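You operate a simulated robot arm through the tools that you are given. There is no shell and no other tool.

You are at the controls of a simulated robot arm. One attempt, no reset.

JOB
Open the white box and move its board to the address setter.
Fine: both latches free, lid laid on the short bench, board seated in the setter.

It is judged by the outcome, as a careful person would: the job done as asked, and still so three seconds after it is handed in. It fails if anything else is knocked over, pushed out of place, dropped, spilled or broken. Lids that push on must go on centred and level and be pressed home; caps that screw on are set level and turned clockwise until they are tight.

ROBOT AND FRAMES
A 6-joint arm with a two-finger parallel gripper, fixed in place. Base frame: the origin is at the foot of the arm, x ahead of it, y to its left, z up. Readings come in mm, rad, newtons and seconds.
With the tool pointing down near the work surface it reaches from about 300 to 700 mm from the base axis. Its first joint turns from -2.897 to 2.897 rad. Payload 4.1 kg.
The TCP is the grasp point between the finger pads, 23 mm short of the fingertips. In the tool frame z runs along the fingers and y along their closing line. Largest opening 94 mm; finger width 38, thickness 10; the body of the gripper, 54 by 96 mm, starts 39 mm behind the TCP.
Orientation is told as [roll, pitch, yaw] about the base's x, y, z axes, in that order, counted from this pose: with the fingers straight down and closing along the base's y, the tool's x points along the base's -x, its y along +y and its z along -z.

CONTROLS
- The arm moves only by the tool send_rows. Its argument "targets" is one flat list of numbers, 7 for each row, row after row: the turn, a rotation vector about the tool's x, y, z in units of 5 degrees (1.0 is 5 degrees), then the shift along the tool's x, y, z in units of 25 mm (1.0 is 25 mm), then the opening, from 0 (shut) to 1 (fully open). In form: [rx, ry, rz, x, y, z, jaw, rx, ry, rz, x, y, z, jaw, ...]. A call has 1 to 20 rows; each row shifts and turns the commanded pose from where the row before left it, along the tool's axes as they then stand. A call with a number of a shift or a turn outside -1 to 1 is refused whole. A row lasts 0.2 s, in which the tool goes at most 50 mm and 0.15 rad; a call with a longer step from one row to the next is refused whole, and so is a gripper value outside its range. A pose out of reach is approached as far as the arm can. The call stops where the force on the tool passes 40 N (or 10 N more than at its start, if that is more) or the arm is blocked; 0.2 s more then pass. The fingers move at their own pace (about 45 mm/s each) and stop on an object; they squeeze with about 37 N. The grip force told is the motor's: it shows also when the fingers shut on nothing. Time passes only in rows, and 0.2 s behind the last, so rows that do not move let the fingers close. It gives the time, the measured TCP pose, the force on the tool (base axes), the opening and the grip force at its end, in the units of the frame above (readings bear some noise), with the torque about the TCP (base axes, N m) and any sound that the robot's microphone picked up.
- Cameras (640 x 400 px; columns grow to the right, rows downward): "scene" is fixed at [51.8, 648, 1525]; the picture's right is [-0.95, -0.32, 0.00], its down [-0.28, 0.83, -0.49] and it looks along [0.16, -0.46, -0.87] (base axes); focal length 306 px, centre (320, 200). "wrist" rides on the gripper at [86, 16, -75] in the tool frame; the picture's right is [-0.18, 0.98, 0.00], its down [-0.58, -0.11, -0.81] and it looks along [-0.79, -0.15, 0.59] (tool axes); focal length 243 px, centre (320, 200). There is no depth. A picture from a camera that has moved, and an enlarged one, comes with that camera's place and axes in the base frame and with its lens.
- camera(camera): a new picture of that camera. The clock stands still meanwhile.
- move_column(by): slides the trunk up (or, below 0, down) by that many mm; the arm rides with it, the base frame stays. It gives what a move gives, with no picture.
- close_up(camera, box): a new picture of the part [left, top, right, bottom] of that camera's present view, enlarged. The clock stands still meanwhile.
- sign_off(): hands the job in; it is judged then, once.

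Nothing tells you positions but the pictures and the camera data. Unless the task says otherwise, let go and move clear before handing in.

The tools are called after ">>>" by a JSON object that holds its "method" and its "body". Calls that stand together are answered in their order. send_rows: Moves the arm, as the interface text tells. Its arguments: {"type":"object","properties":{"targets":{"type":"array","items":{"type":"number"}}},"required":["targets"]} The other tools are called the same way: move_column (by) slides the trunk up or down; camera (camera) takes a picture; close_up (camera, box) takes an enlarged picture of a part of a camera's view; sign_off () hands the job in.

At the start:

```text
clock: 0.0
ee_pos: [83.9, 321.3, 1162.1]
orientation: [-0.001, -0.001, 0.0]
ft_force: [-0.1, -0.2, -0.3]
torque: [-0.02, 0.02, 0.02]
finger_gap: 94.2
grip_force: 0.1
trunk travel left (down, up): [-525.0, 65.0]
```

scene: 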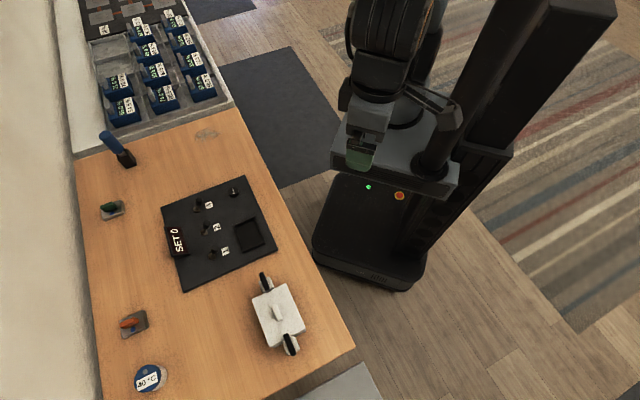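
wrist: 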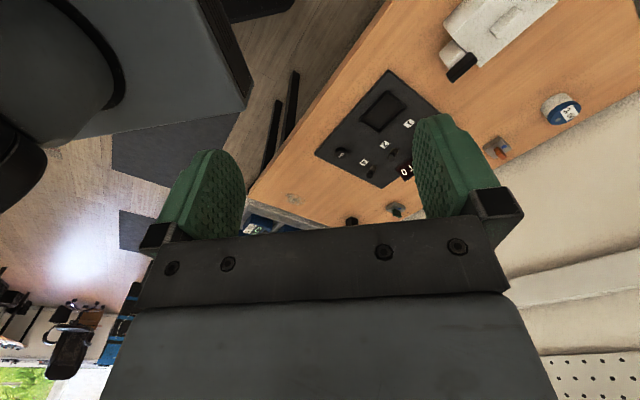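

I see a wooden bench with a black address-setter board (labelled SET 0), a white box with two dark latches, and other items around it. I'll take enlarged pictures to find exact positions before moving.

>>> {"method": "close_up", "body": {"camera": "scene", "box": [220, 250, 380, 350]}}

>>> {"method": "close_up", "body": {"camera": "scene", "box": [150, 170, 290, 300]}}

>>> {"method": "close_up", "body": {"camera": "scene", "box": [240, 280, 400, 400]}}

>>> {"method": "close_up", "body": {"camera": "scene", "box": [70, 0, 250, 160]}}

>>> {"method": "close_up", "body": {"camera": "wrist", "box": [300, 0, 640, 240]}}

```text
4.00 times, centred on (300, 300) of scene
camera zoom: at [51.8, 648.0, 1525.0], right [-0.95, -0.32, 0.0], down [-0.28, 0.83, -0.49], along [0.16, -0.46, -0.87], focal length 1223 px, centre (400, -200)
```

zoom: 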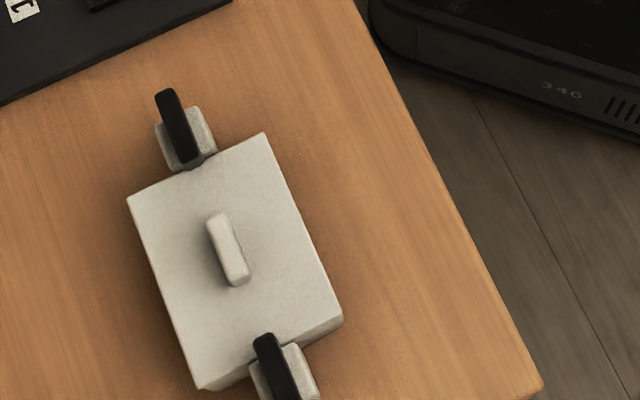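

```text
3.08 times, centred on (220, 235) of scene
camera zoom: at [51.8, 648.0, 1525.0], right [-0.95, -0.32, 0.0], down [-0.28, 0.83, -0.49], along [0.16, -0.46, -0.87], focal length 941 px, centre (628, 92)
```

zoom: 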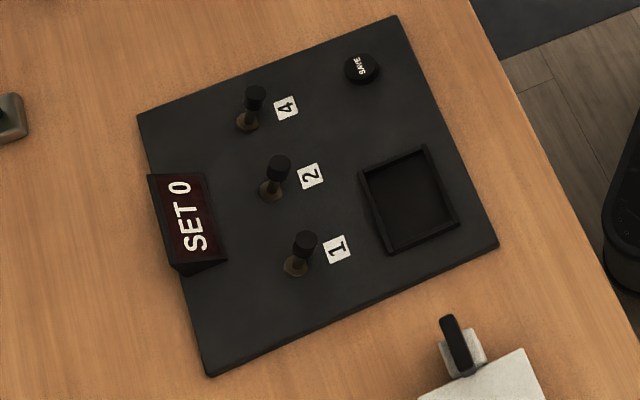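

```text
3.33 times, centred on (320, 340) of scene
camera zoom: at [51.8, 648.0, 1525.0], right [-0.95, -0.32, 0.0], down [-0.28, 0.83, -0.49], along [0.16, -0.46, -0.87], focal length 1019 px, centre (320, -267)
```

zoom: 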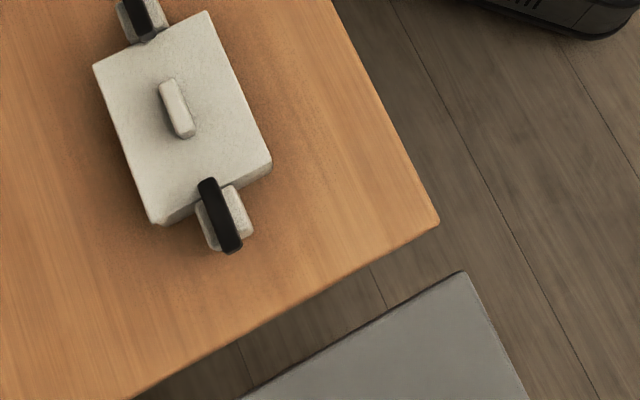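

```text
2.50 times, centred on (160, 80) of scene
camera zoom: at [51.8, 648.0, 1525.0], right [-0.95, -0.32, 0.0], down [-0.28, 0.83, -0.49], along [0.16, -0.46, -0.87], focal length 764 px, centre (720, 500)
```

zoom: 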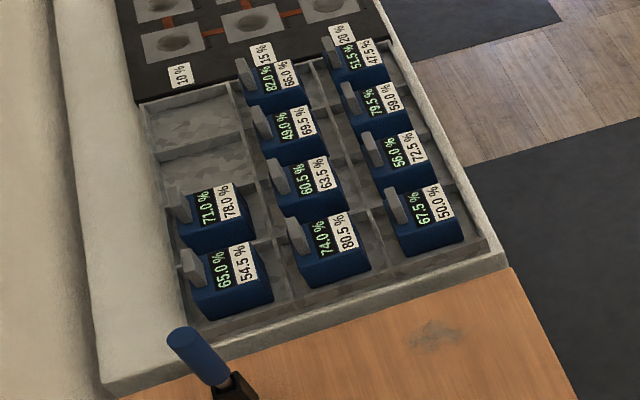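

```text
1.67 times, centred on (470, 120) of wrist
camera zoom: at [-2.8, 337.0, 1236.9], right [0.18, 0.98, 0.0], down [0.58, -0.11, 0.81], along [0.79, -0.15, -0.59], focal length 404 px, centre (70, 333)
```

zoom: 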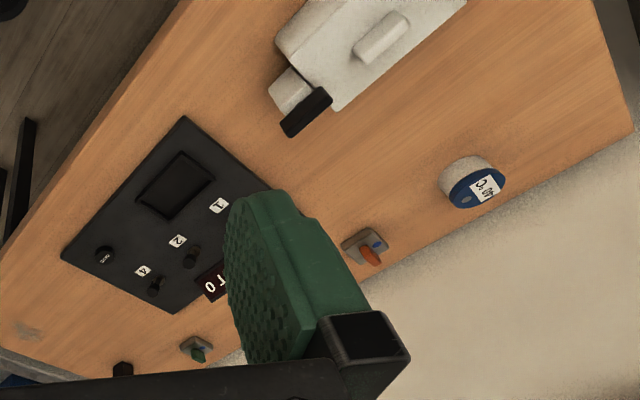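

The bench runs diagonally in front of the arm, and its top is at roughly z≈750. The white box is near (170, 577), the setter pocket near (337, 403), and a grey surface, probably the short bench, lies beyond the bench end. I'll swing the arm over to look at the box from closer.

>>> {"method": "send_rows", "body": {"targets": [0, 0, 0, 0.256, 0.955, 0.648, 1, 0, 0, 0, 0.256, 0.955, 0.648, 1, 0, 0, 0, 0.256, 0.955, 0.648, 1, 0, 0, 0, 0.256, 0.955, 0.648, 1, 0, 0, 0, 0.256, 0.955, 0.648, 1, 0, 0, 0, 0.256, 0.955, 0.648, 1, 0, 0, 0, 0.256, 0.955, 0.648, 1, 0, 0, 0, 0.256, 0.955, 0.648, 1, 0, 0, 0, 0.256, 0.955, 0.648, 1, 0, 0, 0, 0.256, 0.955, 0.648, 1, 0, 0, 0, 0, 0, 0, 1]}}

```text
clock: 2.4
ee_pos: [17.7, 560.9, 1001.1]
orientation: [-0.001, -0.001, 0.0]
ft_force: [-0.5, 1.1, -0.7]
torque: [0.02, -0.02, -0.01]
finger_gap: 93.8
grip_force: 0.1
trunk travel left (down, up): [-525.0, 65.0]
```

The arm reached the viewpoint, so I'll take pictures now.

>>> {"method": "camera", "body": {"camera": "wrist"}}

>>> {"method": "camera", "body": {"camera": "scene"}}

>>> {"method": "close_up", "body": {"camera": "wrist", "box": [240, 40, 440, 200]}}

```text
taken
camera wrist: at [-67.2, 576.3, 1075.0], right [0.18, 0.98, 0.0], down [0.58, -0.11, 0.81], along [0.79, -0.15, -0.59], focal length 243 px, centre (320, 200)
```

wrist: 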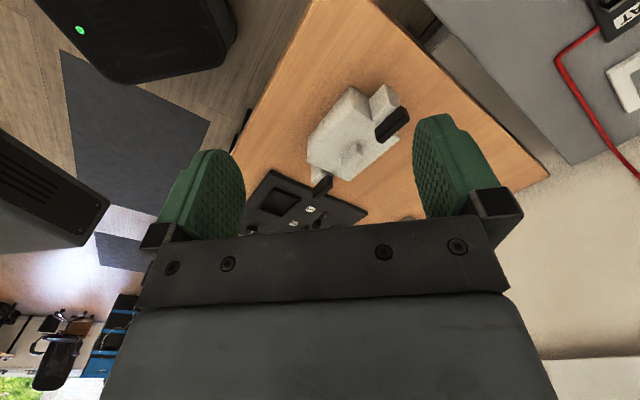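

```text
taken
```

scene: 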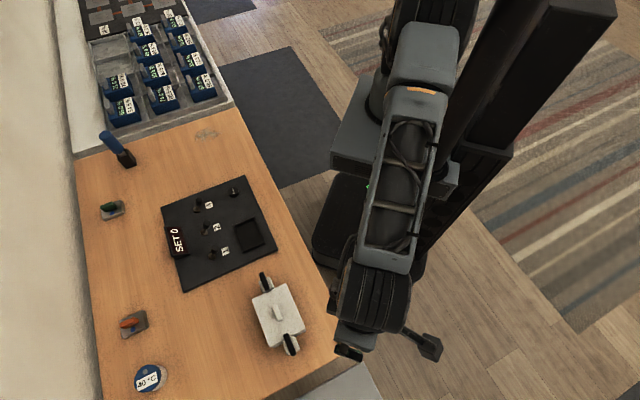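

```text
2.50 times, centred on (340, 120) of wrist
camera zoom: at [-67.2, 576.3, 1075.0], right [0.18, 0.98, 0.0], down [0.58, -0.11, 0.81], along [0.79, -0.15, -0.59], focal length 606 px, centre (270, 400)
```

zoom: 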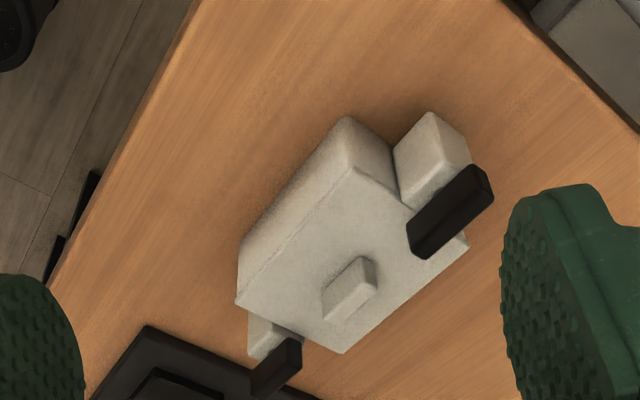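

>>> {"method": "close_up", "body": {"camera": "wrist", "box": [400, 0, 640, 200]}}

>>> {"method": "close_up", "body": {"camera": "wrist", "box": [340, 70, 420, 160]}}

>>> {"method": "close_up", "body": {"camera": "wrist", "box": [230, 140, 430, 240]}}

```text
2.00 times, centred on (520, 100) of wrist
camera zoom: at [-67.2, 576.3, 1075.0], right [0.18, 0.98, 0.0], down [0.58, -0.11, 0.81], along [0.79, -0.15, -0.59], focal length 485 px, centre (-80, 400)
```

zoom: 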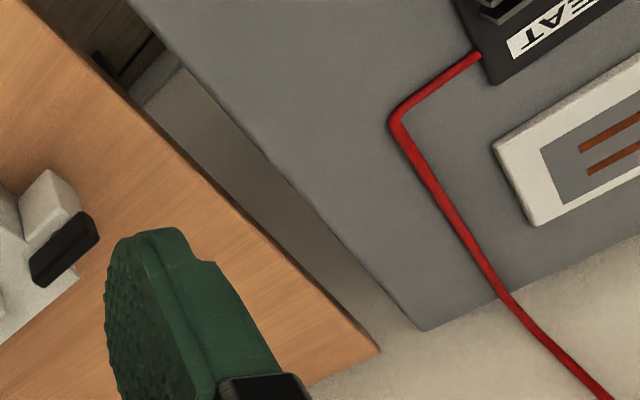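

```text
4.44 times, centred on (380, 115) of wrist
camera zoom: at [-67.2, 576.3, 1075.0], right [0.18, 0.98, 0.0], down [0.58, -0.11, 0.81], along [0.79, -0.15, -0.59], focal length 1078 px, centre (53, 578)
```

zoom: 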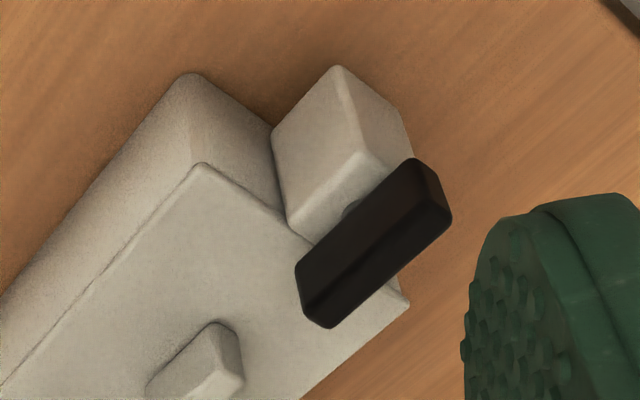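

```text
3.20 times, centred on (330, 190) of wrist
camera zoom: at [-67.2, 576.3, 1075.0], right [0.18, 0.98, 0.0], down [0.58, -0.11, 0.81], along [0.79, -0.15, -0.59], focal length 776 px, centre (288, 232)
```

zoom: 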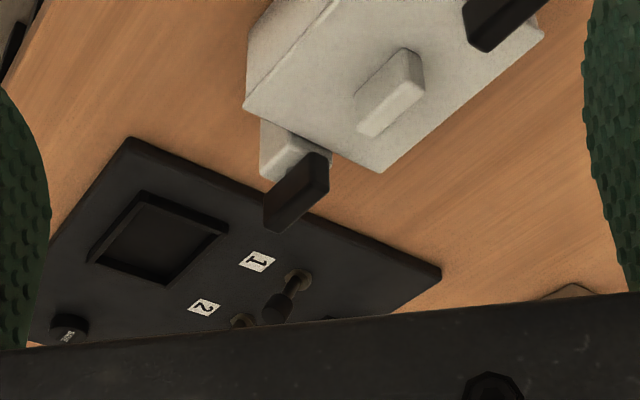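

The latches look like turn-buttons: black bars on pins above small white posts, with their ends overhanging the lid. Next I'll turn the wrist to look toward the grey bench and find out what it is and how high it stands.

>>> {"method": "send_rows", "body": {"targets": [0, 0, -1, 0, 0, -0.3, 1, 0, 0, -1, 0, 0, -0.3, 1, 0, 0, -1, 0, 0, -0.3, 1, 0, 0, -1, 0, 0, -0.3, 1, 0, 0, -1, 0, 0, -0.3, 1, 0, 0, -1, 0, 0, -0.3, 1, 0, 0, -1, 0, 0, -0.3, 1, 0, 0, -1, 0, 0, -0.3, 1, 0, 0, -1, 0, 0, -0.3, 1, 0, 0, -1, 0, 0, -0.3, 1, 0, 0, -1, 0, 0, -0.3, 1, 0, 0, -1, 0, 0, -0.3, 1, 0, 0, -1, 0, 0, -0.3, 1, 0, 0, -1, 0, 0, -0.3, 1, 0, 0, -1, 0, 0, -0.3, 1, 0, 0, -1, 0, 0, -0.3, 1, 0, 0, -1, 0, 0, -0.3, 1, 0, 0, -1, 0, 0, -0.3, 1, 0, 0, 0, 0, 0, 0, 1]}}

>>> {"method": "camera", "body": {"camera": "wrist"}}

```text
clock: 6.4
ee_pos: [17.4, 560.4, 1135.6]
orientation: [0.0, 0.0, 1.572]
ft_force: [0.0, -0.7, -0.3]
torque: [0.02, 0.03, -0.02]
finger_gap: 94.1
grip_force: 0.0
trunk travel left (down, up): [-525.0, 65.0]
```

```text
taken
camera wrist: at [3.3, 473.5, 1210.4], right [-0.98, 0.18, 0.0], down [0.11, 0.58, 0.81], along [0.15, 0.79, -0.59], focal length 243 px, centre (320, 200)
```

wrist: 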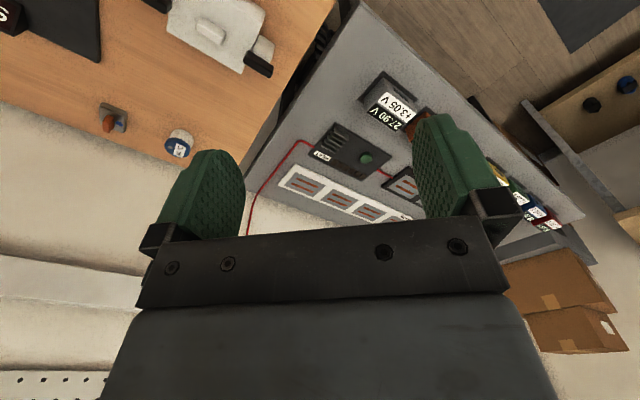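

>>> {"method": "close_up", "body": {"camera": "wrist", "box": [240, 0, 440, 160]}}

>>> {"method": "close_up", "body": {"camera": "wrist", "box": [440, 0, 640, 200]}}

>>> {"method": "close_up", "body": {"camera": "wrist", "box": [240, 100, 600, 290]}}

>>> {"method": "close_up", "body": {"camera": "wrist", "box": [0, 0, 300, 200]}}

```text
2.50 times, centred on (340, 80) of wrist
camera zoom: at [3.3, 473.5, 1210.4], right [-0.98, 0.18, 0.0], down [0.11, 0.58, 0.81], along [0.15, 0.79, -0.59], focal length 606 px, centre (270, 500)
```

zoom: 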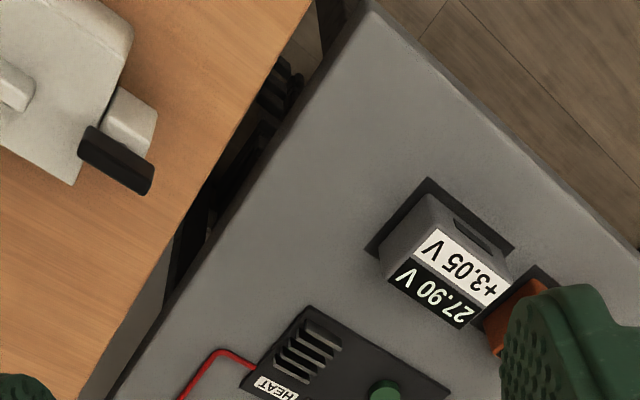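

```text
2.00 times, centred on (540, 100) of wrist
camera zoom: at [3.3, 473.5, 1210.4], right [-0.98, 0.18, 0.0], down [0.11, 0.58, 0.81], along [0.15, 0.79, -0.59], focal length 485 px, centre (-120, 400)
```

zoom: 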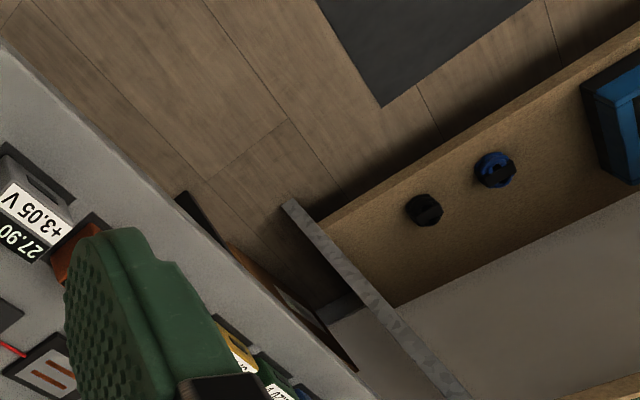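

```text
1.78 times, centred on (420, 195) of wrist
camera zoom: at [3.3, 473.5, 1210.4], right [-0.98, 0.18, 0.0], down [0.11, 0.58, 0.81], along [0.15, 0.79, -0.59], focal length 431 px, centre (142, 209)
```

zoom: 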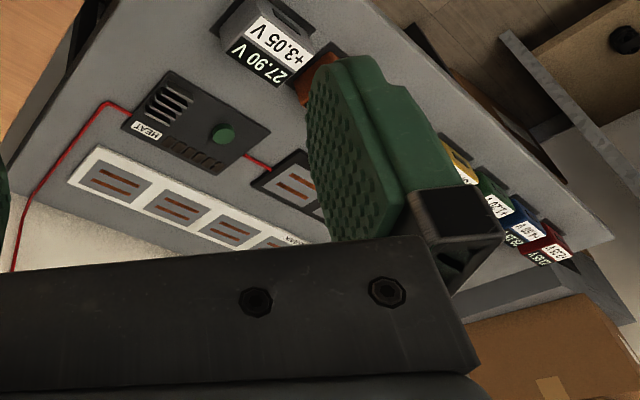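

```text
2.00 times, centred on (150, 100) of wrist
camera zoom: at [3.3, 473.5, 1210.4], right [-0.98, 0.18, 0.0], down [0.11, 0.58, 0.81], along [0.15, 0.79, -0.59], focal length 485 px, centre (660, 400)
```

zoom: 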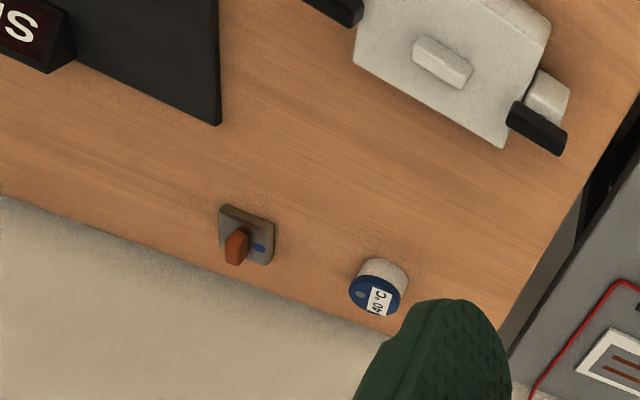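

I see several benches around the arm: the wooden one with the setter, and a grey one with electronics and a heater. Before deciding which is the "short bench" I'll look at the other end too.

>>> {"method": "send_rows", "body": {"targets": [0, 0, 1, 0.867, -0.943, 0, 1, 0, 0, 1, 0.867, -0.943, 0, 1, 0, 0, 1, 0.867, -0.943, 0, 1, 0, 0, 1, 0.867, -0.943, 0, 1, 0, 0, 1, 0.867, -0.943, 0, 1, 0, 0, 1, 0.867, -0.943, 0, 1, 0, 0, 1, 0, 0, 0, 1, 0, 0, 1, 0, 0, 0, 1, 0, 0, 1, 0, 0, 0, 1, 0, 0, 1, 0, 0, 0, 1, 0, 0, 1, 0, 0, 0, 1, 0, 0, 1, 0, 0, 0, 1, 0, 0, 1, 0, 0, 0, 1, 0, 0, 1, 0, 0, 0, 1, 0, 0, 1, 0, 0, 0, 1, 0, 0, 1, 0, 0, 0, 1, 0, 0, 1, 0, 0, 0, 1, 0, 0, 1, 0, 0, 0, 1, 0, 0, 0, 0, 0, 0, 1]}}

```text
clock: 10.4
ee_pos: [126.3, 404.0, 1135.0]
orientation: [0.001, 0.0, 0.0]
ft_force: [0.6, 0.2, 0.6]
torque: [-0.01, -0.01, -0.01]
finger_gap: 93.9
grip_force: 0.1
trunk travel left (down, up): [-525.0, 65.0]
```

>>> {"method": "send_rows", "body": {"targets": [0, 0, 0, -0.87, -0.77, 0, 1, 0, 0, 0, -0.87, -0.77, 0, 1, 0, 0, 0, -0.87, -0.77, 0, 1, 0, 0, 0, -0.87, -0.77, 0, 1, 0, 0, 0, -0.87, -0.77, 0, 1, 0, 0, 0, -0.87, -0.77, 0, 1, 0, 0, 0, -0.87, -0.77, 0, 1, 0, 0, 0, -0.87, -0.77, 0, 1, 0, 0, 1, 0, 0, 0, 1, 0, 0, 1, 0, 0, 0, 1, 0, 0, 1, 0, 0, 0, 1, 0, 0, 1, 0, 0, 0, 1, 0, 0, 1, 0, 0, 0, 1, 0, 0, 1, 0, 0, 0, 1, 0, 0, 1, 0, 0, 0, 1, 0, 0, 1, 0, 0, 0, 1, 0, 0, 1, 0, 0, 0, 1, 0, 0, 0, 0, 0, 0, 1]}}

>>> {"method": "camera", "body": {"camera": "wrist"}}

>>> {"method": "camera", "body": {"camera": "scene"}}

```text
clock: 14.2
ee_pos: [301.4, 251.2, 1134.8]
orientation: [-0.001, 0.0, -0.786]
ft_force: [0.2, -1.0, 0.5]
torque: [0.02, 0.02, 0.0]
finger_gap: 93.9
grip_force: 0.1
trunk travel left (down, up): [-525.0, 65.0]
```

```text
taken
camera wrist: at [253.4, 323.0, 1210.1], right [0.83, 0.56, 0.0], down [0.33, -0.49, 0.81], along [0.46, -0.67, -0.59], focal length 243 px, centre (320, 200)
```

wrist: 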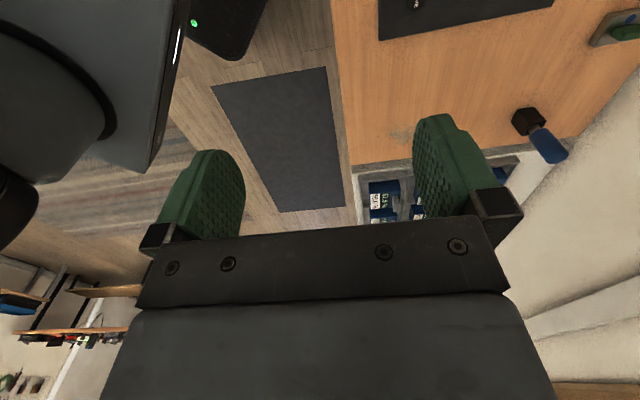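

```text
taken
```

scene: 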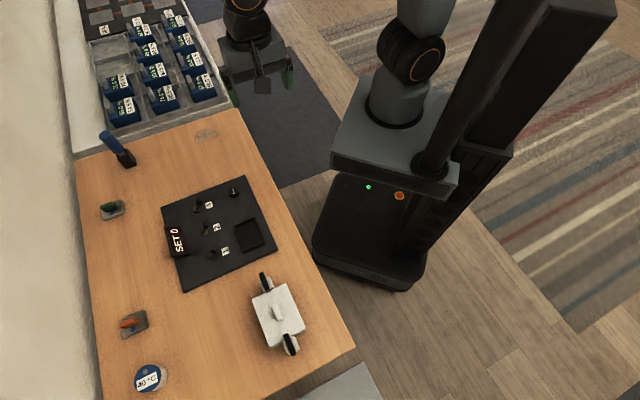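

>>> {"method": "send_rows", "body": {"targets": [0, -1, 0, 0, 0, 0, 1, 0, -1, 0, 0, 0, 0, 1, 0, -1, 0, 0, 0, 0, 1, 0, -1, 0, 0, 0, 0, 1, 0, -1, 0, 0, 0, 0, 1, 0, -1, 0, 0, 0, 0, 1, 0, 0, 0, 0, 0, 0, 1]}}

>>> {"method": "camera", "body": {"camera": "wrist"}}

>>> {"method": "close_up", "body": {"camera": "wrist", "box": [230, 40, 470, 240]}}

```text
clock: 15.8
ee_pos: [302.4, 250.6, 1134.8]
orientation: [0.0, -0.523, -0.785]
ft_force: [-1.1, 0.4, -0.1]
torque: [0.0, -0.02, 0.0]
finger_gap: 94.2
grip_force: 0.0
trunk travel left (down, up): [-525.0, 65.0]
```

```text
taken
camera wrist: at [234.8, 341.2, 1156.5], right [0.81, 0.58, 0.09], down [-0.01, -0.15, 0.99], along [0.59, -0.8, -0.11], focal length 243 px, centre (320, 200)
```

wrist: 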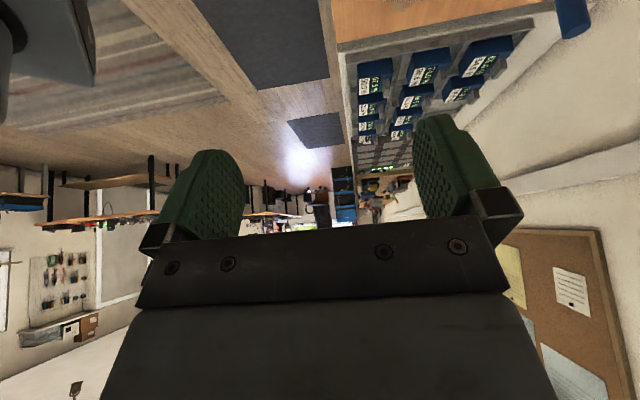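

```text
2.00 times, centred on (350, 140) of wrist
camera zoom: at [234.8, 341.2, 1156.5], right [0.81, 0.58, 0.09], down [-0.01, -0.15, 0.99], along [0.59, -0.8, -0.11], focal length 485 px, centre (260, 320)
```

zoom: 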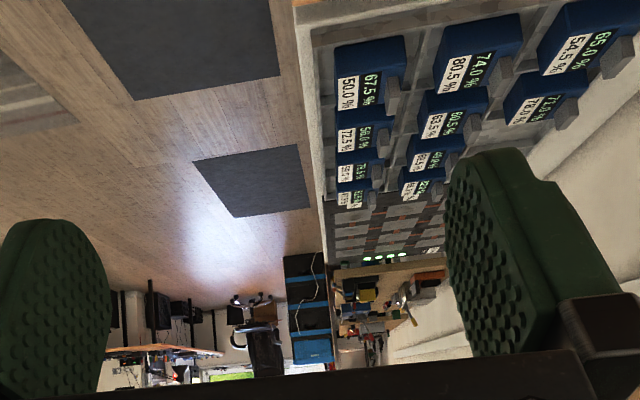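

The wooden bench seems to lie between the grey electronics bench and a long pale unit with cassettes. I'll zoom in on the junction to see whether the wood ends there.

>>> {"method": "close_up", "body": {"camera": "wrist", "box": [310, 0, 630, 180]}}

>>> {"method": "close_up", "body": {"camera": "scene", "box": [60, 0, 260, 180]}}

>>> {"method": "close_up", "body": {"camera": "scene", "box": [180, 80, 280, 160]}}

```text
2.00 times, centred on (470, 90) of wrist
camera zoom: at [234.8, 341.2, 1156.5], right [0.81, 0.58, 0.09], down [-0.01, -0.15, 0.99], along [0.59, -0.8, -0.11], focal length 485 px, centre (20, 420)
```

zoom: 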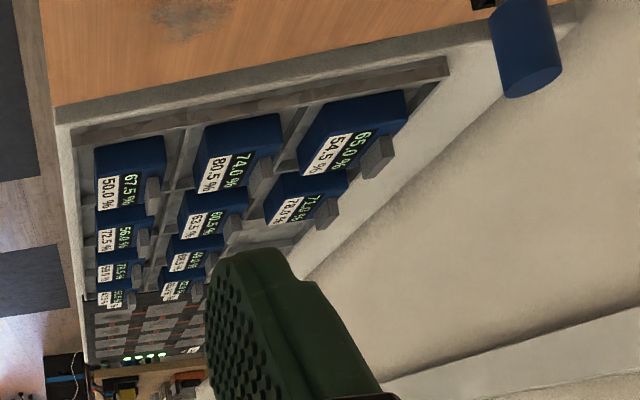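

```text
2.22 times, centred on (160, 90) of scene
camera zoom: at [51.8, 648.0, 1525.0], right [-0.95, -0.32, 0.0], down [-0.28, 0.83, -0.49], along [0.16, -0.46, -0.87], focal length 680 px, centre (676, 444)
```

zoom: 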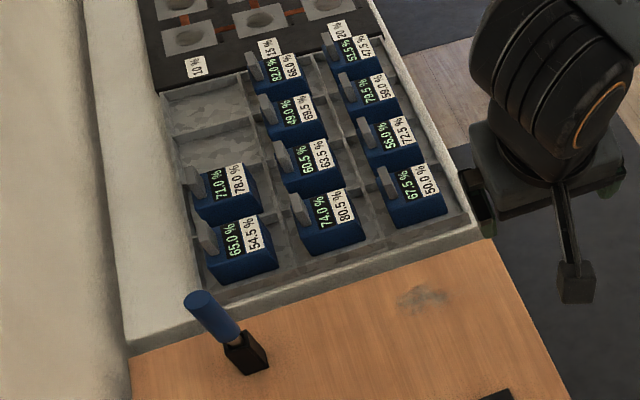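

```text
5.00 times, centred on (230, 120) of scene
camera zoom: at [51.8, 648.0, 1525.0], right [-0.95, -0.32, 0.0], down [-0.28, 0.83, -0.49], along [0.16, -0.46, -0.87], focal length 1529 px, centre (770, 600)
```

zoom: 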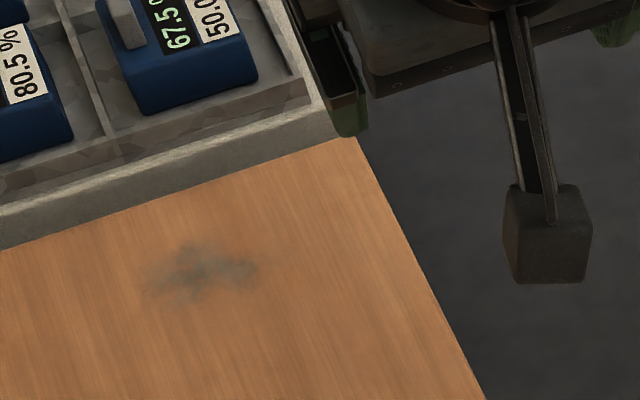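

The long pale unit is a separate bench. The lengths come out at about 0.86 m for the wooden bench, about 1.06 m for the grey one, and longer still for the pale one, so I take the wooden bench as the short one; it has a clear area at its far end. I'll now move above the box to study the latches.

>>> {"method": "send_rows", "body": {"targets": [0, 1, 0, 0, 0, 0, 1, 0, 1, 0, 0, 0, 0, 1, 0, 1, 0, 0, 0, 0, 1, 0, 1, 0, 0, 0, 0, 1, 0, 1, 0, 0, 0, 0, 1, 0, 1, 0, 0, 0, 0, 1, 0, 0, 0, 0.9, 0.45, 0.5, 1, 0, 0, 0, 0.9, 0.45, 0.5, 1, 0, 0, 0, 0.9, 0.45, 0.5, 1, 0, 0, 0, 0.9, 0.45, 0.5, 1, 0, 0, 0, 0.9, 0.45, 0.5, 1, 0, 0, 0, 0.9, 0.45, 0.5, 1, 0, 0, 0, 0.9, 0.45, 0.5, 1, 0, 0, 0, 0.9, 0.45, 0.5, 1, 0, 0, 0, 0.9, 0.45, 0.5, 1, 0, 0, 0, 0.9, 0.45, 0.5, 1, 0, 0, 0, 0.9, 0.45, 0.5, 1, 0, 0, 0, 0.9, 0.45, 0.5, 1, 0, 0, 0, 0.9, 0.45, 0.5, 1, 0, 0, 0, 0, 0, 0, 1]}}

>>> {"method": "camera", "body": {"camera": "wrist"}}

>>> {"method": "camera", "body": {"camera": "scene"}}

```text
clock: 20.0
ee_pos: [196.0, 561.0, 973.1]
orientation: [0.001, -0.001, -0.786]
ft_force: [0.6, -0.3, 0.0]
torque: [-0.03, 0.0, -0.01]
finger_gap: 94.5
grip_force: 0.1
trunk travel left (down, up): [-525.0, 65.0]
```

```text
taken
camera wrist: at [148.4, 632.7, 1047.6], right [0.82, 0.57, 0.0], down [0.33, -0.49, 0.81], along [0.46, -0.67, -0.59], focal length 243 px, centre (320, 200)
```

wrist: 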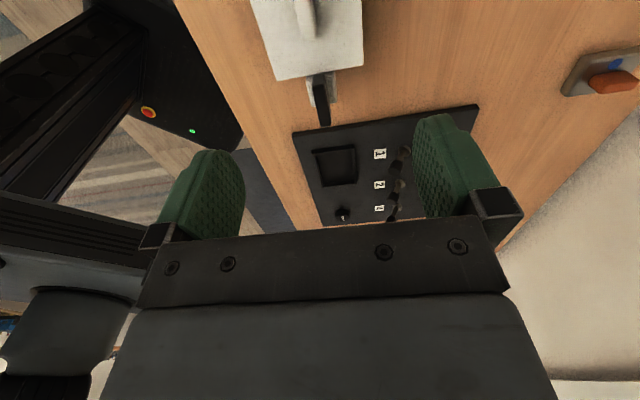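

```text
taken
```

scene: 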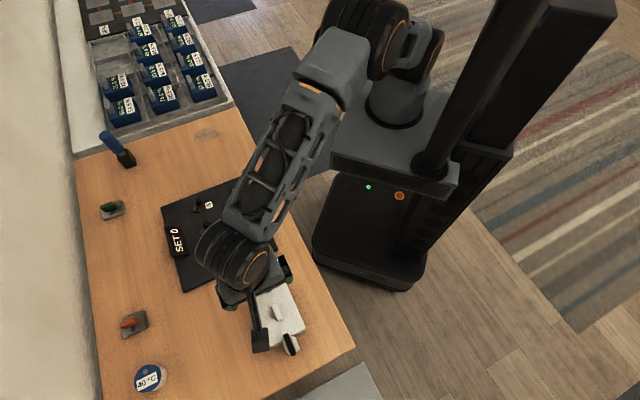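

>>> {"method": "send_rows", "body": {"targets": [0, 1, 0, 0, 0, 0, 1, 0, 1, 0, 0, 0, 0, 1, 0, 1, 0, 0, 0, 0, 1, 0, 1, 0, 0, 0, 0, 1, 0, 1, 0, 0, 0, 0, 1, 0, 1, 0, 0, 0, 0, 1, 0, 1, 0, 0, 0, 0, 1, 0, 1, 0, 0, 0, 0, 1, 0, 0, 0, 0, 0, 0, 1]}}

>>> {"method": "camera", "body": {"camera": "wrist"}}

>>> {"method": "close_up", "body": {"camera": "wrist", "box": [200, 0, 440, 200]}}

```text
clock: 22.0
ee_pos: [197.7, 561.5, 973.5]
orientation: [0.0, 0.699, -0.785]
ft_force: [1.1, 0.5, 1.0]
torque: [-0.01, -0.02, 0.0]
finger_gap: 94.1
grip_force: 0.1
trunk travel left (down, up): [-525.0, 65.0]
```

```text
taken
camera wrist: at [197.6, 584.4, 1085.8], right [0.79, 0.6, -0.12], down [0.6, -0.76, 0.24], along [0.05, -0.26, -0.96], focal length 243 px, centre (320, 200)
```

wrist: 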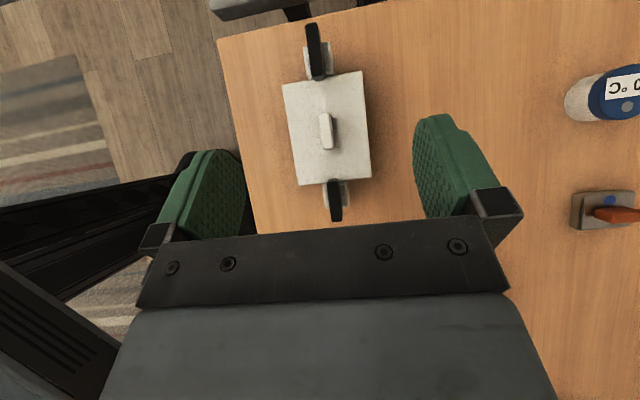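

```text
2.00 times, centred on (320, 100) of wrist
camera zoom: at [197.6, 584.4, 1085.8], right [0.79, 0.6, -0.12], down [0.6, -0.76, 0.24], along [0.05, -0.26, -0.96], focal length 485 px, centre (320, 400)
```

zoom: 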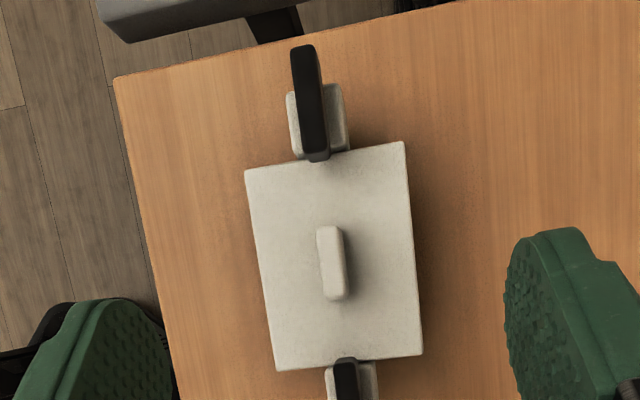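

From this view I get the lid top at z≈812, lid centre ≈(175.5, 575), size ~110×84, and the bar latches centred about 19 mm outside the lid's ends. I'll go closer to see how latch 2 works.

>>> {"method": "send_rows", "body": {"targets": [0, 0, 0, -0.425, 0, 0.8175, 1, 0, 0, 0, -0.425, 0, 0.8175, 1, 0, 0, 0, -0.425, 0, 0.8175, 1, 0, 0, 0, -0.425, 0, 0.8175, 1, 0, 0, 0, 0, 0, 0, 1]}}

>>> {"method": "camera", "body": {"camera": "wrist"}}

>>> {"method": "close_up", "body": {"camera": "wrist", "box": [240, 0, 400, 130]}}

```text
clock: 23.2
ee_pos: [183.6, 575.4, 881.7]
orientation: [0.001, 0.699, -0.785]
ft_force: [-0.2, -0.8, -0.8]
torque: [-0.01, 0.02, 0.02]
finger_gap: 94.1
grip_force: 0.1
trunk travel left (down, up): [-525.0, 65.0]
```

```text
taken
camera wrist: at [183.5, 598.9, 995.3], right [0.79, 0.6, -0.12], down [0.6, -0.76, 0.24], along [0.06, -0.27, -0.96], focal length 243 px, centre (320, 200)
```

wrist: 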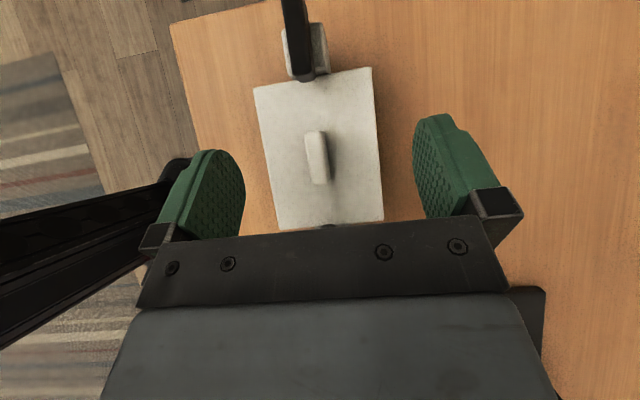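

```text
3.08 times, centred on (320, 65) of wrist
camera zoom: at [183.5, 598.9, 995.3], right [0.79, 0.6, -0.12], down [0.6, -0.76, 0.24], along [0.06, -0.27, -0.96], focal length 746 px, centre (320, 615)
```

zoom: 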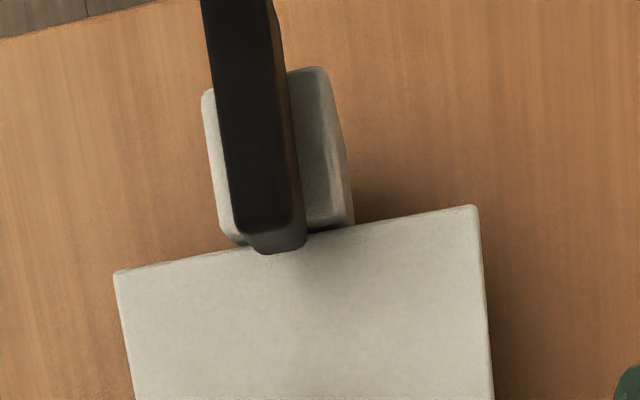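

I want a side view to read the heights of the bar, post and lid. I'll raise the arm and swing the camera round to the robot side of the box.

>>> {"method": "send_rows", "body": {"targets": [0, 0, 0, 0.77, 0, -0.92, 1, 0, 0, 0, 0.77, 0, -0.92, 1, 0, 0, 0, 0.77, 0, -0.92, 1, 0, 0, 0, 0.77, 0, -0.92, 1, 0, -1, 0, 0, 0, 0, 1, 0, -1, 0, 0, 0, 0, 1, 0, -1, 0, 0, 0, 0, 1, 0, -1, 0, 0, 0, 0, 1, 0, -1, 0, 0, 0, 0, 1, 0, -1, 0, 0, 0, 0, 1, 0, -1, 0, 0, 0, 0, 1, 0, -1, 0, 0, 0, 0, 1, 0, 0, 0, 0, 0, 0, 1]}}

>>> {"method": "send_rows", "body": {"targets": [0, 0, -1, 0, 0, 0, 1, 0, 0, -1, 0, 0, 0, 1, 0, 0, -1, 0, 0, 0, 1, 0, 0, -1, 0, 0, 0, 1, 0, 0, -1, 0, 0, 0, 1, 0, 0, -1, 0, 0, 0, 1, 0, 0, -1, 0, 0, 0, 1, 0, 0, -1, 0, 0, 0, 1, 0, 0, -1, 0, 0, 0, 1, 0, 0, -1, 0, 0, 0, 1, 0, 0, -1, 0, 0, 0, 1, 0, 0, -1, 0, 0, 0, 1, 0, 0, -1, 0, 0, 0, 1, 0, 0, -1, 0, 0, 0, 1, 0, 0, -1, 0, 0, 0, 1, 0, 0, -1, 0, 0, 0, 1, 0, 0, -1, 0, 0, 0, 1, 0, 0, -1, 0, 0, 0, 1, 0, 0, 0, 0, 0, 0, 1]}}

```text
clock: 26.0
ee_pos: [184.0, 574.9, 1002.9]
orientation: [0.001, -0.002, -0.785]
ft_force: [-0.6, 0.0, 0.8]
torque: [-0.02, 0.0, -0.01]
finger_gap: 94.1
grip_force: 0.1
trunk travel left (down, up): [-525.0, 65.0]
```

```text
clock: 30.0
ee_pos: [183.7, 574.9, 1002.5]
orientation: [0.001, 0.001, 0.788]
ft_force: [-0.3, -0.5, 0.6]
torque: [-0.03, 0.01, 0.03]
finger_gap: 94.0
grip_force: 0.0
trunk travel left (down, up): [-525.0, 65.0]
```

>>> {"method": "send_rows", "body": {"targets": [0, 0, 0, 0.95, 0.02, 0, 1, 0, 0, 0, 0.95, 0.02, 0, 1, 0, 0, 0, 0.95, 0.02, 0, 1, 0, 0, 0, 0.95, 0.02, 0, 1, 0, 0, 0, 0.7, 0.02, 0, 1, 0, 0, 0, 0, 0, 0.88, 1, 0, 0, 0, 0, 0, 0.88, 1, 0, 0, 0, 0, 0, 0.88, 1, 0, 0, 0, 0, 0, 0.88, 1, 0, 0, 0, 0, 0, 0.88, 1, 0, -1, 0, 0, 0, 0, 1, 0, -1, 0, 0, 0, 0, 1, 0, -1, 0, 0, 0, 0, 1, 0, -1, 0, 0, 0, 0, 1, 0, 0, 0, 0, 0, 0, 1]}}

>>> {"method": "camera", "body": {"camera": "wrist"}}

>>> {"method": "close_up", "body": {"camera": "wrist", "box": [230, 60, 430, 220]}}

```text
clock: 33.2
ee_pos: [101.6, 496.0, 892.8]
orientation: [0.0, -0.349, 0.785]
ft_force: [0.3, -0.4, -0.4]
torque: [-0.01, -0.04, -0.01]
finger_gap: 93.9
grip_force: 0.0
trunk travel left (down, up): [-525.0, 65.0]
```

```text
taken
camera wrist: at [16.5, 432.0, 933.0], right [-0.57, 0.82, 0.06], down [0.27, 0.11, 0.96], along [0.77, 0.57, -0.28], focal length 243 px, centre (320, 200)
```

wrist: 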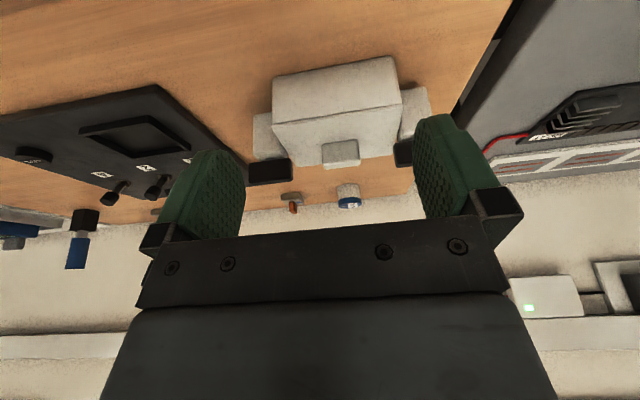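

```text
2.50 times, centred on (330, 140) of wrist
camera zoom: at [16.5, 432.0, 933.0], right [-0.57, 0.82, 0.06], down [0.27, 0.11, 0.96], along [0.77, 0.57, -0.28], focal length 606 px, centre (295, 350)
```

zoom: 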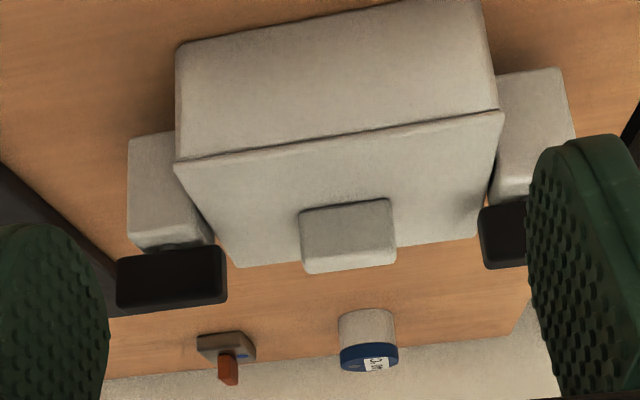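

>>> {"method": "close_up", "body": {"camera": "wrist", "box": [235, 90, 335, 190]}}

>>> {"method": "close_up", "body": {"camera": "wrist", "box": [370, 70, 450, 180]}}

>>> {"method": "close_up", "body": {"camera": "wrist", "box": [0, 60, 240, 230]}}

```text
4.00 times, centred on (285, 140) of wrist
camera zoom: at [16.5, 432.0, 933.0], right [-0.57, 0.82, 0.06], down [0.27, 0.11, 0.96], along [0.77, 0.57, -0.28], focal length 970 px, centre (460, 440)
```

zoom: 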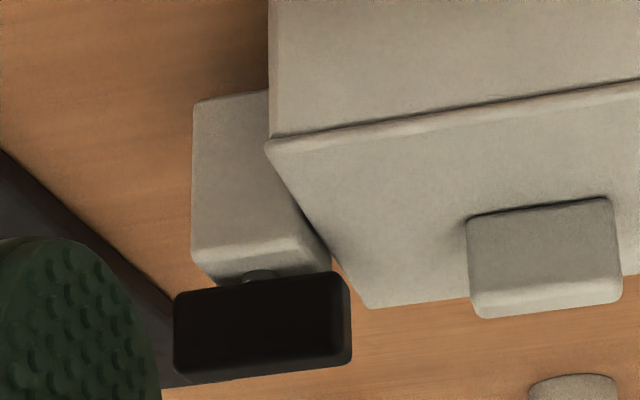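

```text
3.64 times, centred on (410, 125) of wrist
camera zoom: at [16.5, 432.0, 933.0], right [-0.57, 0.82, 0.06], down [0.27, 0.11, 0.96], along [0.77, 0.57, -0.28], focal length 882 px, centre (-7, 473)
```

zoom: 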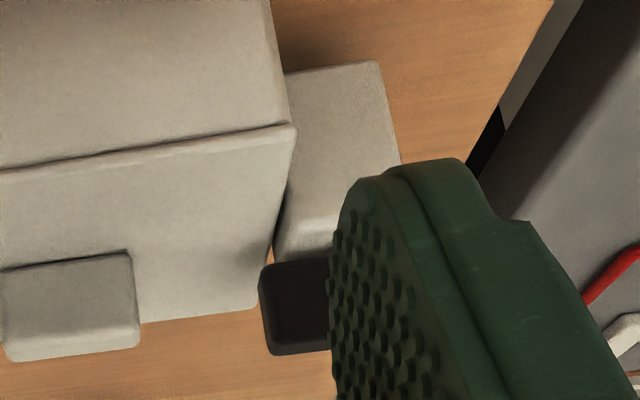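

```text
2.35 times, centred on (120, 145) of wrist
camera zoom: at [16.5, 432.0, 933.0], right [-0.57, 0.82, 0.06], down [0.27, 0.11, 0.96], along [0.77, 0.57, -0.28], focal length 571 px, centre (791, 329)
```

zoom: 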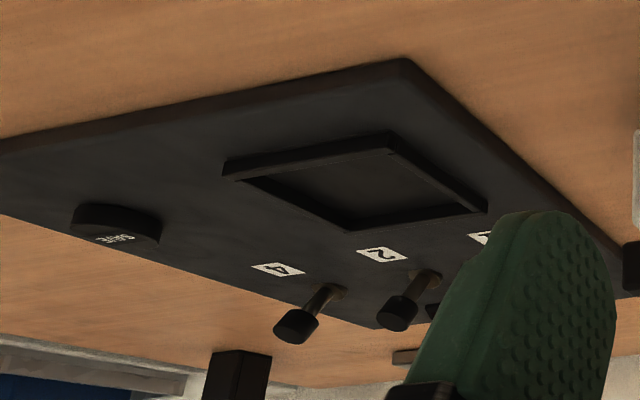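

The side view shows the bars are about 44 mm long, centre-pinned about a vertical axis, and span z≈827–842, above the post tops (~818) and the lid (~812). I'll line up over latch 1 on the setter side at yaw −45° and check from just above before gripping.

>>> {"method": "send_rows", "body": {"targets": [0, 1, 0, 0, 0, -0.75, 1, 0, 1, 0, 0, 0, -0.75, 1, 0, 1, 0, 0, 0, -0.75, 1, 0, 1, 0, 0, 0, -0.75, 1, 0, 0, 1, 0, 0, 0, 1, 0, 0, 1, 0, 0, 0, 1, 0, 0, 1, 0, 0, 0, 1, 0, 0, 1, 0, 0, 0, 1, 0, 0, 1, 0, 0, 0, 1, 0, 0, 1, 0, 0, 0, 1, 0, 0, 1, 0, 0, 0, 1, 0, 0, 1, 0, 0, 0, 1, 0, 0, 1, 0, 0, 0, 1, 0, 0, 1, 0, 0, 0, 1, 0, 0, 1, 0, 0, 0, 1, 0, 0, 1, 0, 0, 0, 1, 0, 0, 1, 0, 0, 0, 1, 0, 0, 1, 0, 0, 0, 1, 0, 0, 1, 0, 0, 0, 1, 0, 0, 0, 0, 0, 0, 1]}}

>>> {"method": "send_rows", "body": {"targets": [0, 0, 1, 0, 0, 0, 1, 0, 0, 1, 0, 0, 0, 1, 0, 0, 1, 0, 0, 0, 1, 0, 0, 0, -0.526, 0.87, 0, 1, 0, 0, 0, -0.526, 0.87, 0, 1, 0, 0, 0, -0.526, 0.87, 0, 1, 0, 0, 0, -0.526, 0.87, 0, 1, 0, 0, 0, -0.526, 0.87, 0, 0.5, 0, 0, 0, 0, 0, 0, 0.5, 0, 0, 0, 0, 0, 0, 0.5]}}

```text
clock: 37.4
ee_pos: [90.2, 485.5, 965.8]
orientation: [0.0, 0.0, -0.524]
ft_force: [-0.1, 0.2, -0.2]
torque: [-0.02, 0.0, -0.01]
finger_gap: 94.2
grip_force: 0.0
trunk travel left (down, up): [-525.0, 65.0]
```

```text
clock: 39.6
ee_pos: [213.6, 516.0, 965.8]
orientation: [0.0, -0.001, -0.787]
ft_force: [-0.1, -0.6, -0.4]
torque: [-0.02, 0.0, -0.03]
finger_gap: 46.9
grip_force: 0.0
trunk travel left (down, up): [-525.0, 65.0]
```

>>> {"method": "send_rows", "body": {"targets": [0, 0, 0, 0, 0.2, 0.87, 0.5, 0, 0, 0, 0, 0.2, 0.87, 0.5, 0, 0, 0, 0, 0.2, 0.87, 0.5, 0, 0, 0, 0, 0, 0, 0.5]}}

>>> {"method": "camera", "body": {"camera": "wrist"}}

>>> {"method": "close_up", "body": {"camera": "wrist", "box": [200, 0, 440, 200]}}

>>> {"method": "close_up", "body": {"camera": "scene", "box": [200, 220, 360, 360]}}

```text
clock: 40.6
ee_pos: [225.7, 526.6, 901.3]
orientation: [0.0, 0.001, -0.786]
ft_force: [-0.3, -0.8, 0.0]
torque: [-0.01, -0.01, 0.01]
finger_gap: 46.8
grip_force: 0.1
trunk travel left (down, up): [-525.0, 65.0]
```

```text
taken
camera wrist: at [176.7, 598.5, 974.8], right [0.82, 0.57, 0.0], down [0.33, -0.49, 0.81], along [0.46, -0.67, -0.59], focal length 243 px, centre (320, 200)
```

wrist: 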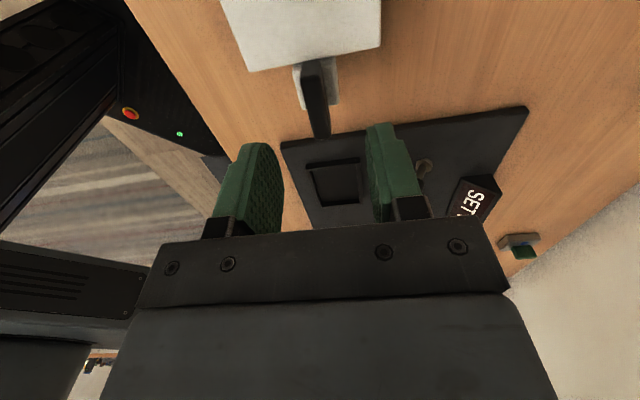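

```text
2.00 times, centred on (320, 100) of wrist
camera zoom: at [176.7, 598.5, 974.8], right [0.82, 0.57, 0.0], down [0.33, -0.49, 0.81], along [0.46, -0.67, -0.59], focal length 485 px, centre (320, 400)
```

zoom: 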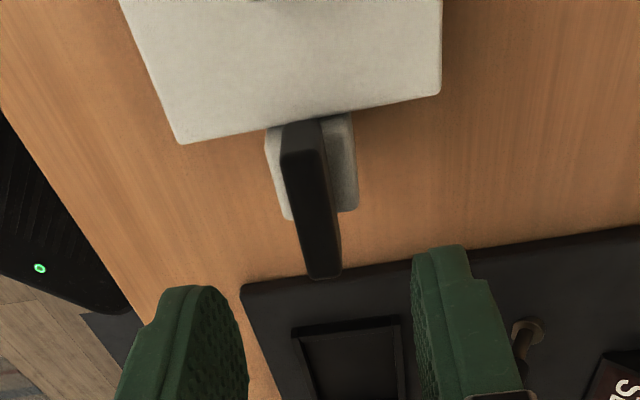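

```text
2.86 times, centred on (280, 290) of scene
camera zoom: at [51.8, 648.0, 1525.0], right [-0.95, -0.32, 0.0], down [-0.28, 0.83, -0.49], along [0.16, -0.46, -0.87], focal length 874 px, centre (434, -57)
```

zoom: 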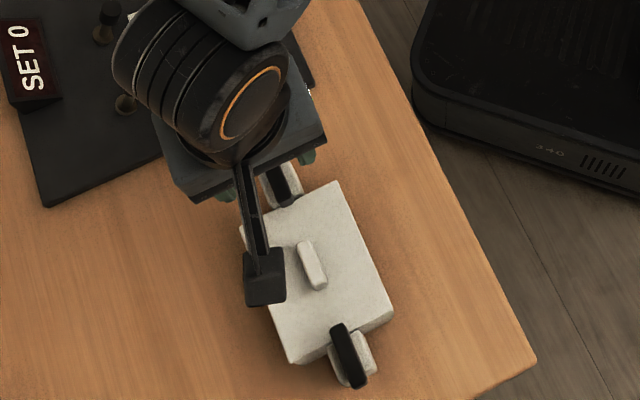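

The bar appears where I predicted. Now I'll descend with the fingers straddling it, then close them to a loose cage of about 16 mm.

>>> {"method": "send_rows", "body": {"targets": [0, 0, 0, 0, 0, 0.5, 0.5, 0, 0, 0, 0, 0, 0.5, 0.5, 0, 0, 0, 0, 0, 0.5, 0.5, 0, 0, 0, 0, 0, 0.46, 0.5, 0, 0, 0, 0, 0, 0, 0.5]}}

>>> {"method": "close_up", "body": {"camera": "wrist", "box": [200, 40, 440, 240]}}

```text
clock: 41.8
ee_pos: [224.6, 527.7, 850.9]
orientation: [0.001, -0.001, -0.785]
ft_force: [-0.2, 0.0, 0.1]
torque: [-0.02, 0.0, -0.02]
finger_gap: 47.1
grip_force: 0.0
trunk travel left (down, up): [-525.0, 65.0]
```

```text
2.00 times, centred on (320, 140) of wrist
camera zoom: at [176.8, 598.8, 925.9], right [0.82, 0.57, 0.0], down [0.33, -0.49, 0.81], along [0.46, -0.67, -0.59], focal length 485 px, centre (320, 320)
```

zoom: 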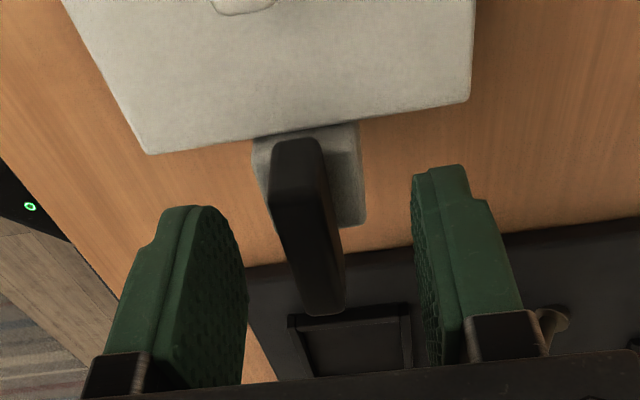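

>>> {"method": "send_rows", "body": {"targets": [0, 0, 0, 0, 0, 0, 0.3, 0, 0, 0, 0, 0, 0, 0.22, 0, 0, 0, 0, 0, 0, 0.18, 0, 0, 0, 0, 0, 0, 0.18]}}

>>> {"method": "close_up", "body": {"camera": "wrist", "box": [200, 40, 440, 240]}}

```text
clock: 42.8
ee_pos: [224.5, 526.9, 850.7]
orientation: [0.0, 0.0, -0.785]
ft_force: [0.5, 0.4, -0.1]
torque: [-0.01, -0.01, 0.01]
finger_gap: 17.2
grip_force: 0.0
trunk travel left (down, up): [-525.0, 65.0]
```

```text
2.00 times, centred on (320, 140) of wrist
camera zoom: at [176.8, 598.7, 926.1], right [0.82, 0.57, 0.0], down [0.33, -0.49, 0.81], along [0.46, -0.67, -0.59], focal length 485 px, centre (320, 320)
```

zoom: 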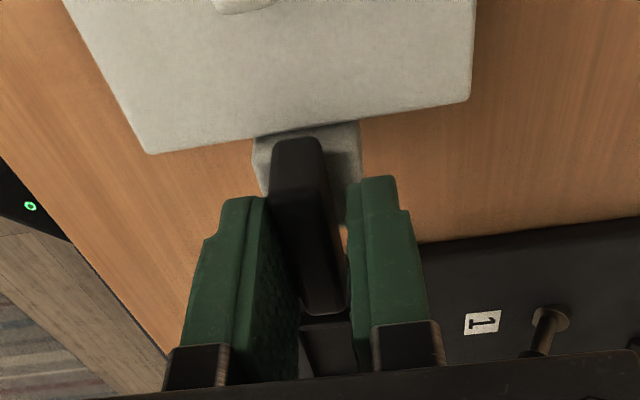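

>>> {"method": "send_rows", "body": {"targets": [0, 0, 0, 0, -0.06, 0, 0.18, 0, 0, -0.6, 0, 0, 0, 0.18, 0, 0, -0.6, 0, 0, 0, 0.18, 0, 0, -0.6, 0, 0, 0, 0.18, 0, 0, -0.6, 0, 0, 0, 0.18, 0, 0, -0.6, 0, 0, 0, 0.18, 0, 0, 0, 0, 0, 0, 0.18]}}

>>> {"method": "close_up", "body": {"camera": "wrist", "box": [200, 40, 440, 240]}}

>>> {"method": "close_up", "body": {"camera": "scene", "box": [220, 250, 340, 360]}}

```text
clock: 44.4
ee_pos: [225.1, 525.9, 851.3]
orientation: [-0.002, -0.001, -0.522]
ft_force: [0.3, -1.1, 0.0]
torque: [-0.02, 0.01, -0.03]
finger_gap: 17.1
grip_force: 0.7
trunk travel left (down, up): [-525.0, 65.0]
```

```text
2.00 times, centred on (320, 140) of wrist
camera zoom: at [158.5, 582.0, 926.0], right [0.65, 0.76, 0.0], down [0.45, -0.38, 0.81], along [0.61, -0.52, -0.59], focal length 485 px, centre (320, 320)
```

zoom: 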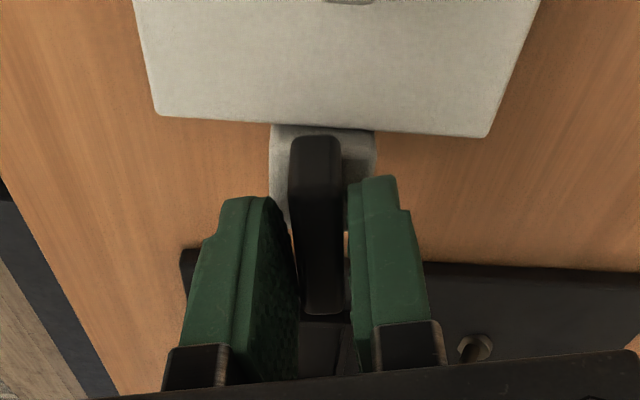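

```text
3.64 times, centred on (280, 305) of scene
camera zoom: at [51.8, 648.0, 1525.0], right [-0.95, -0.32, 0.0], down [-0.28, 0.83, -0.49], along [0.16, -0.46, -0.87], focal length 1112 px, centre (466, -182)
```

zoom: 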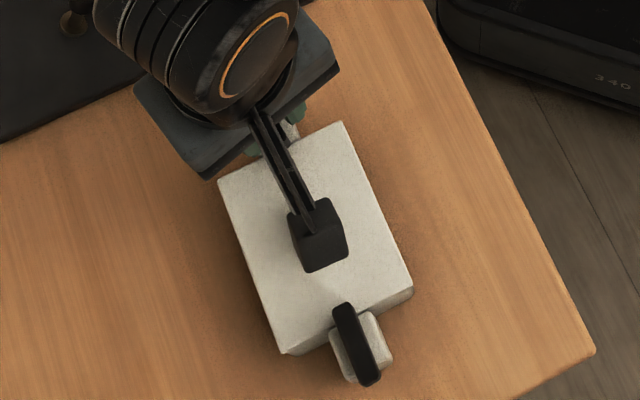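

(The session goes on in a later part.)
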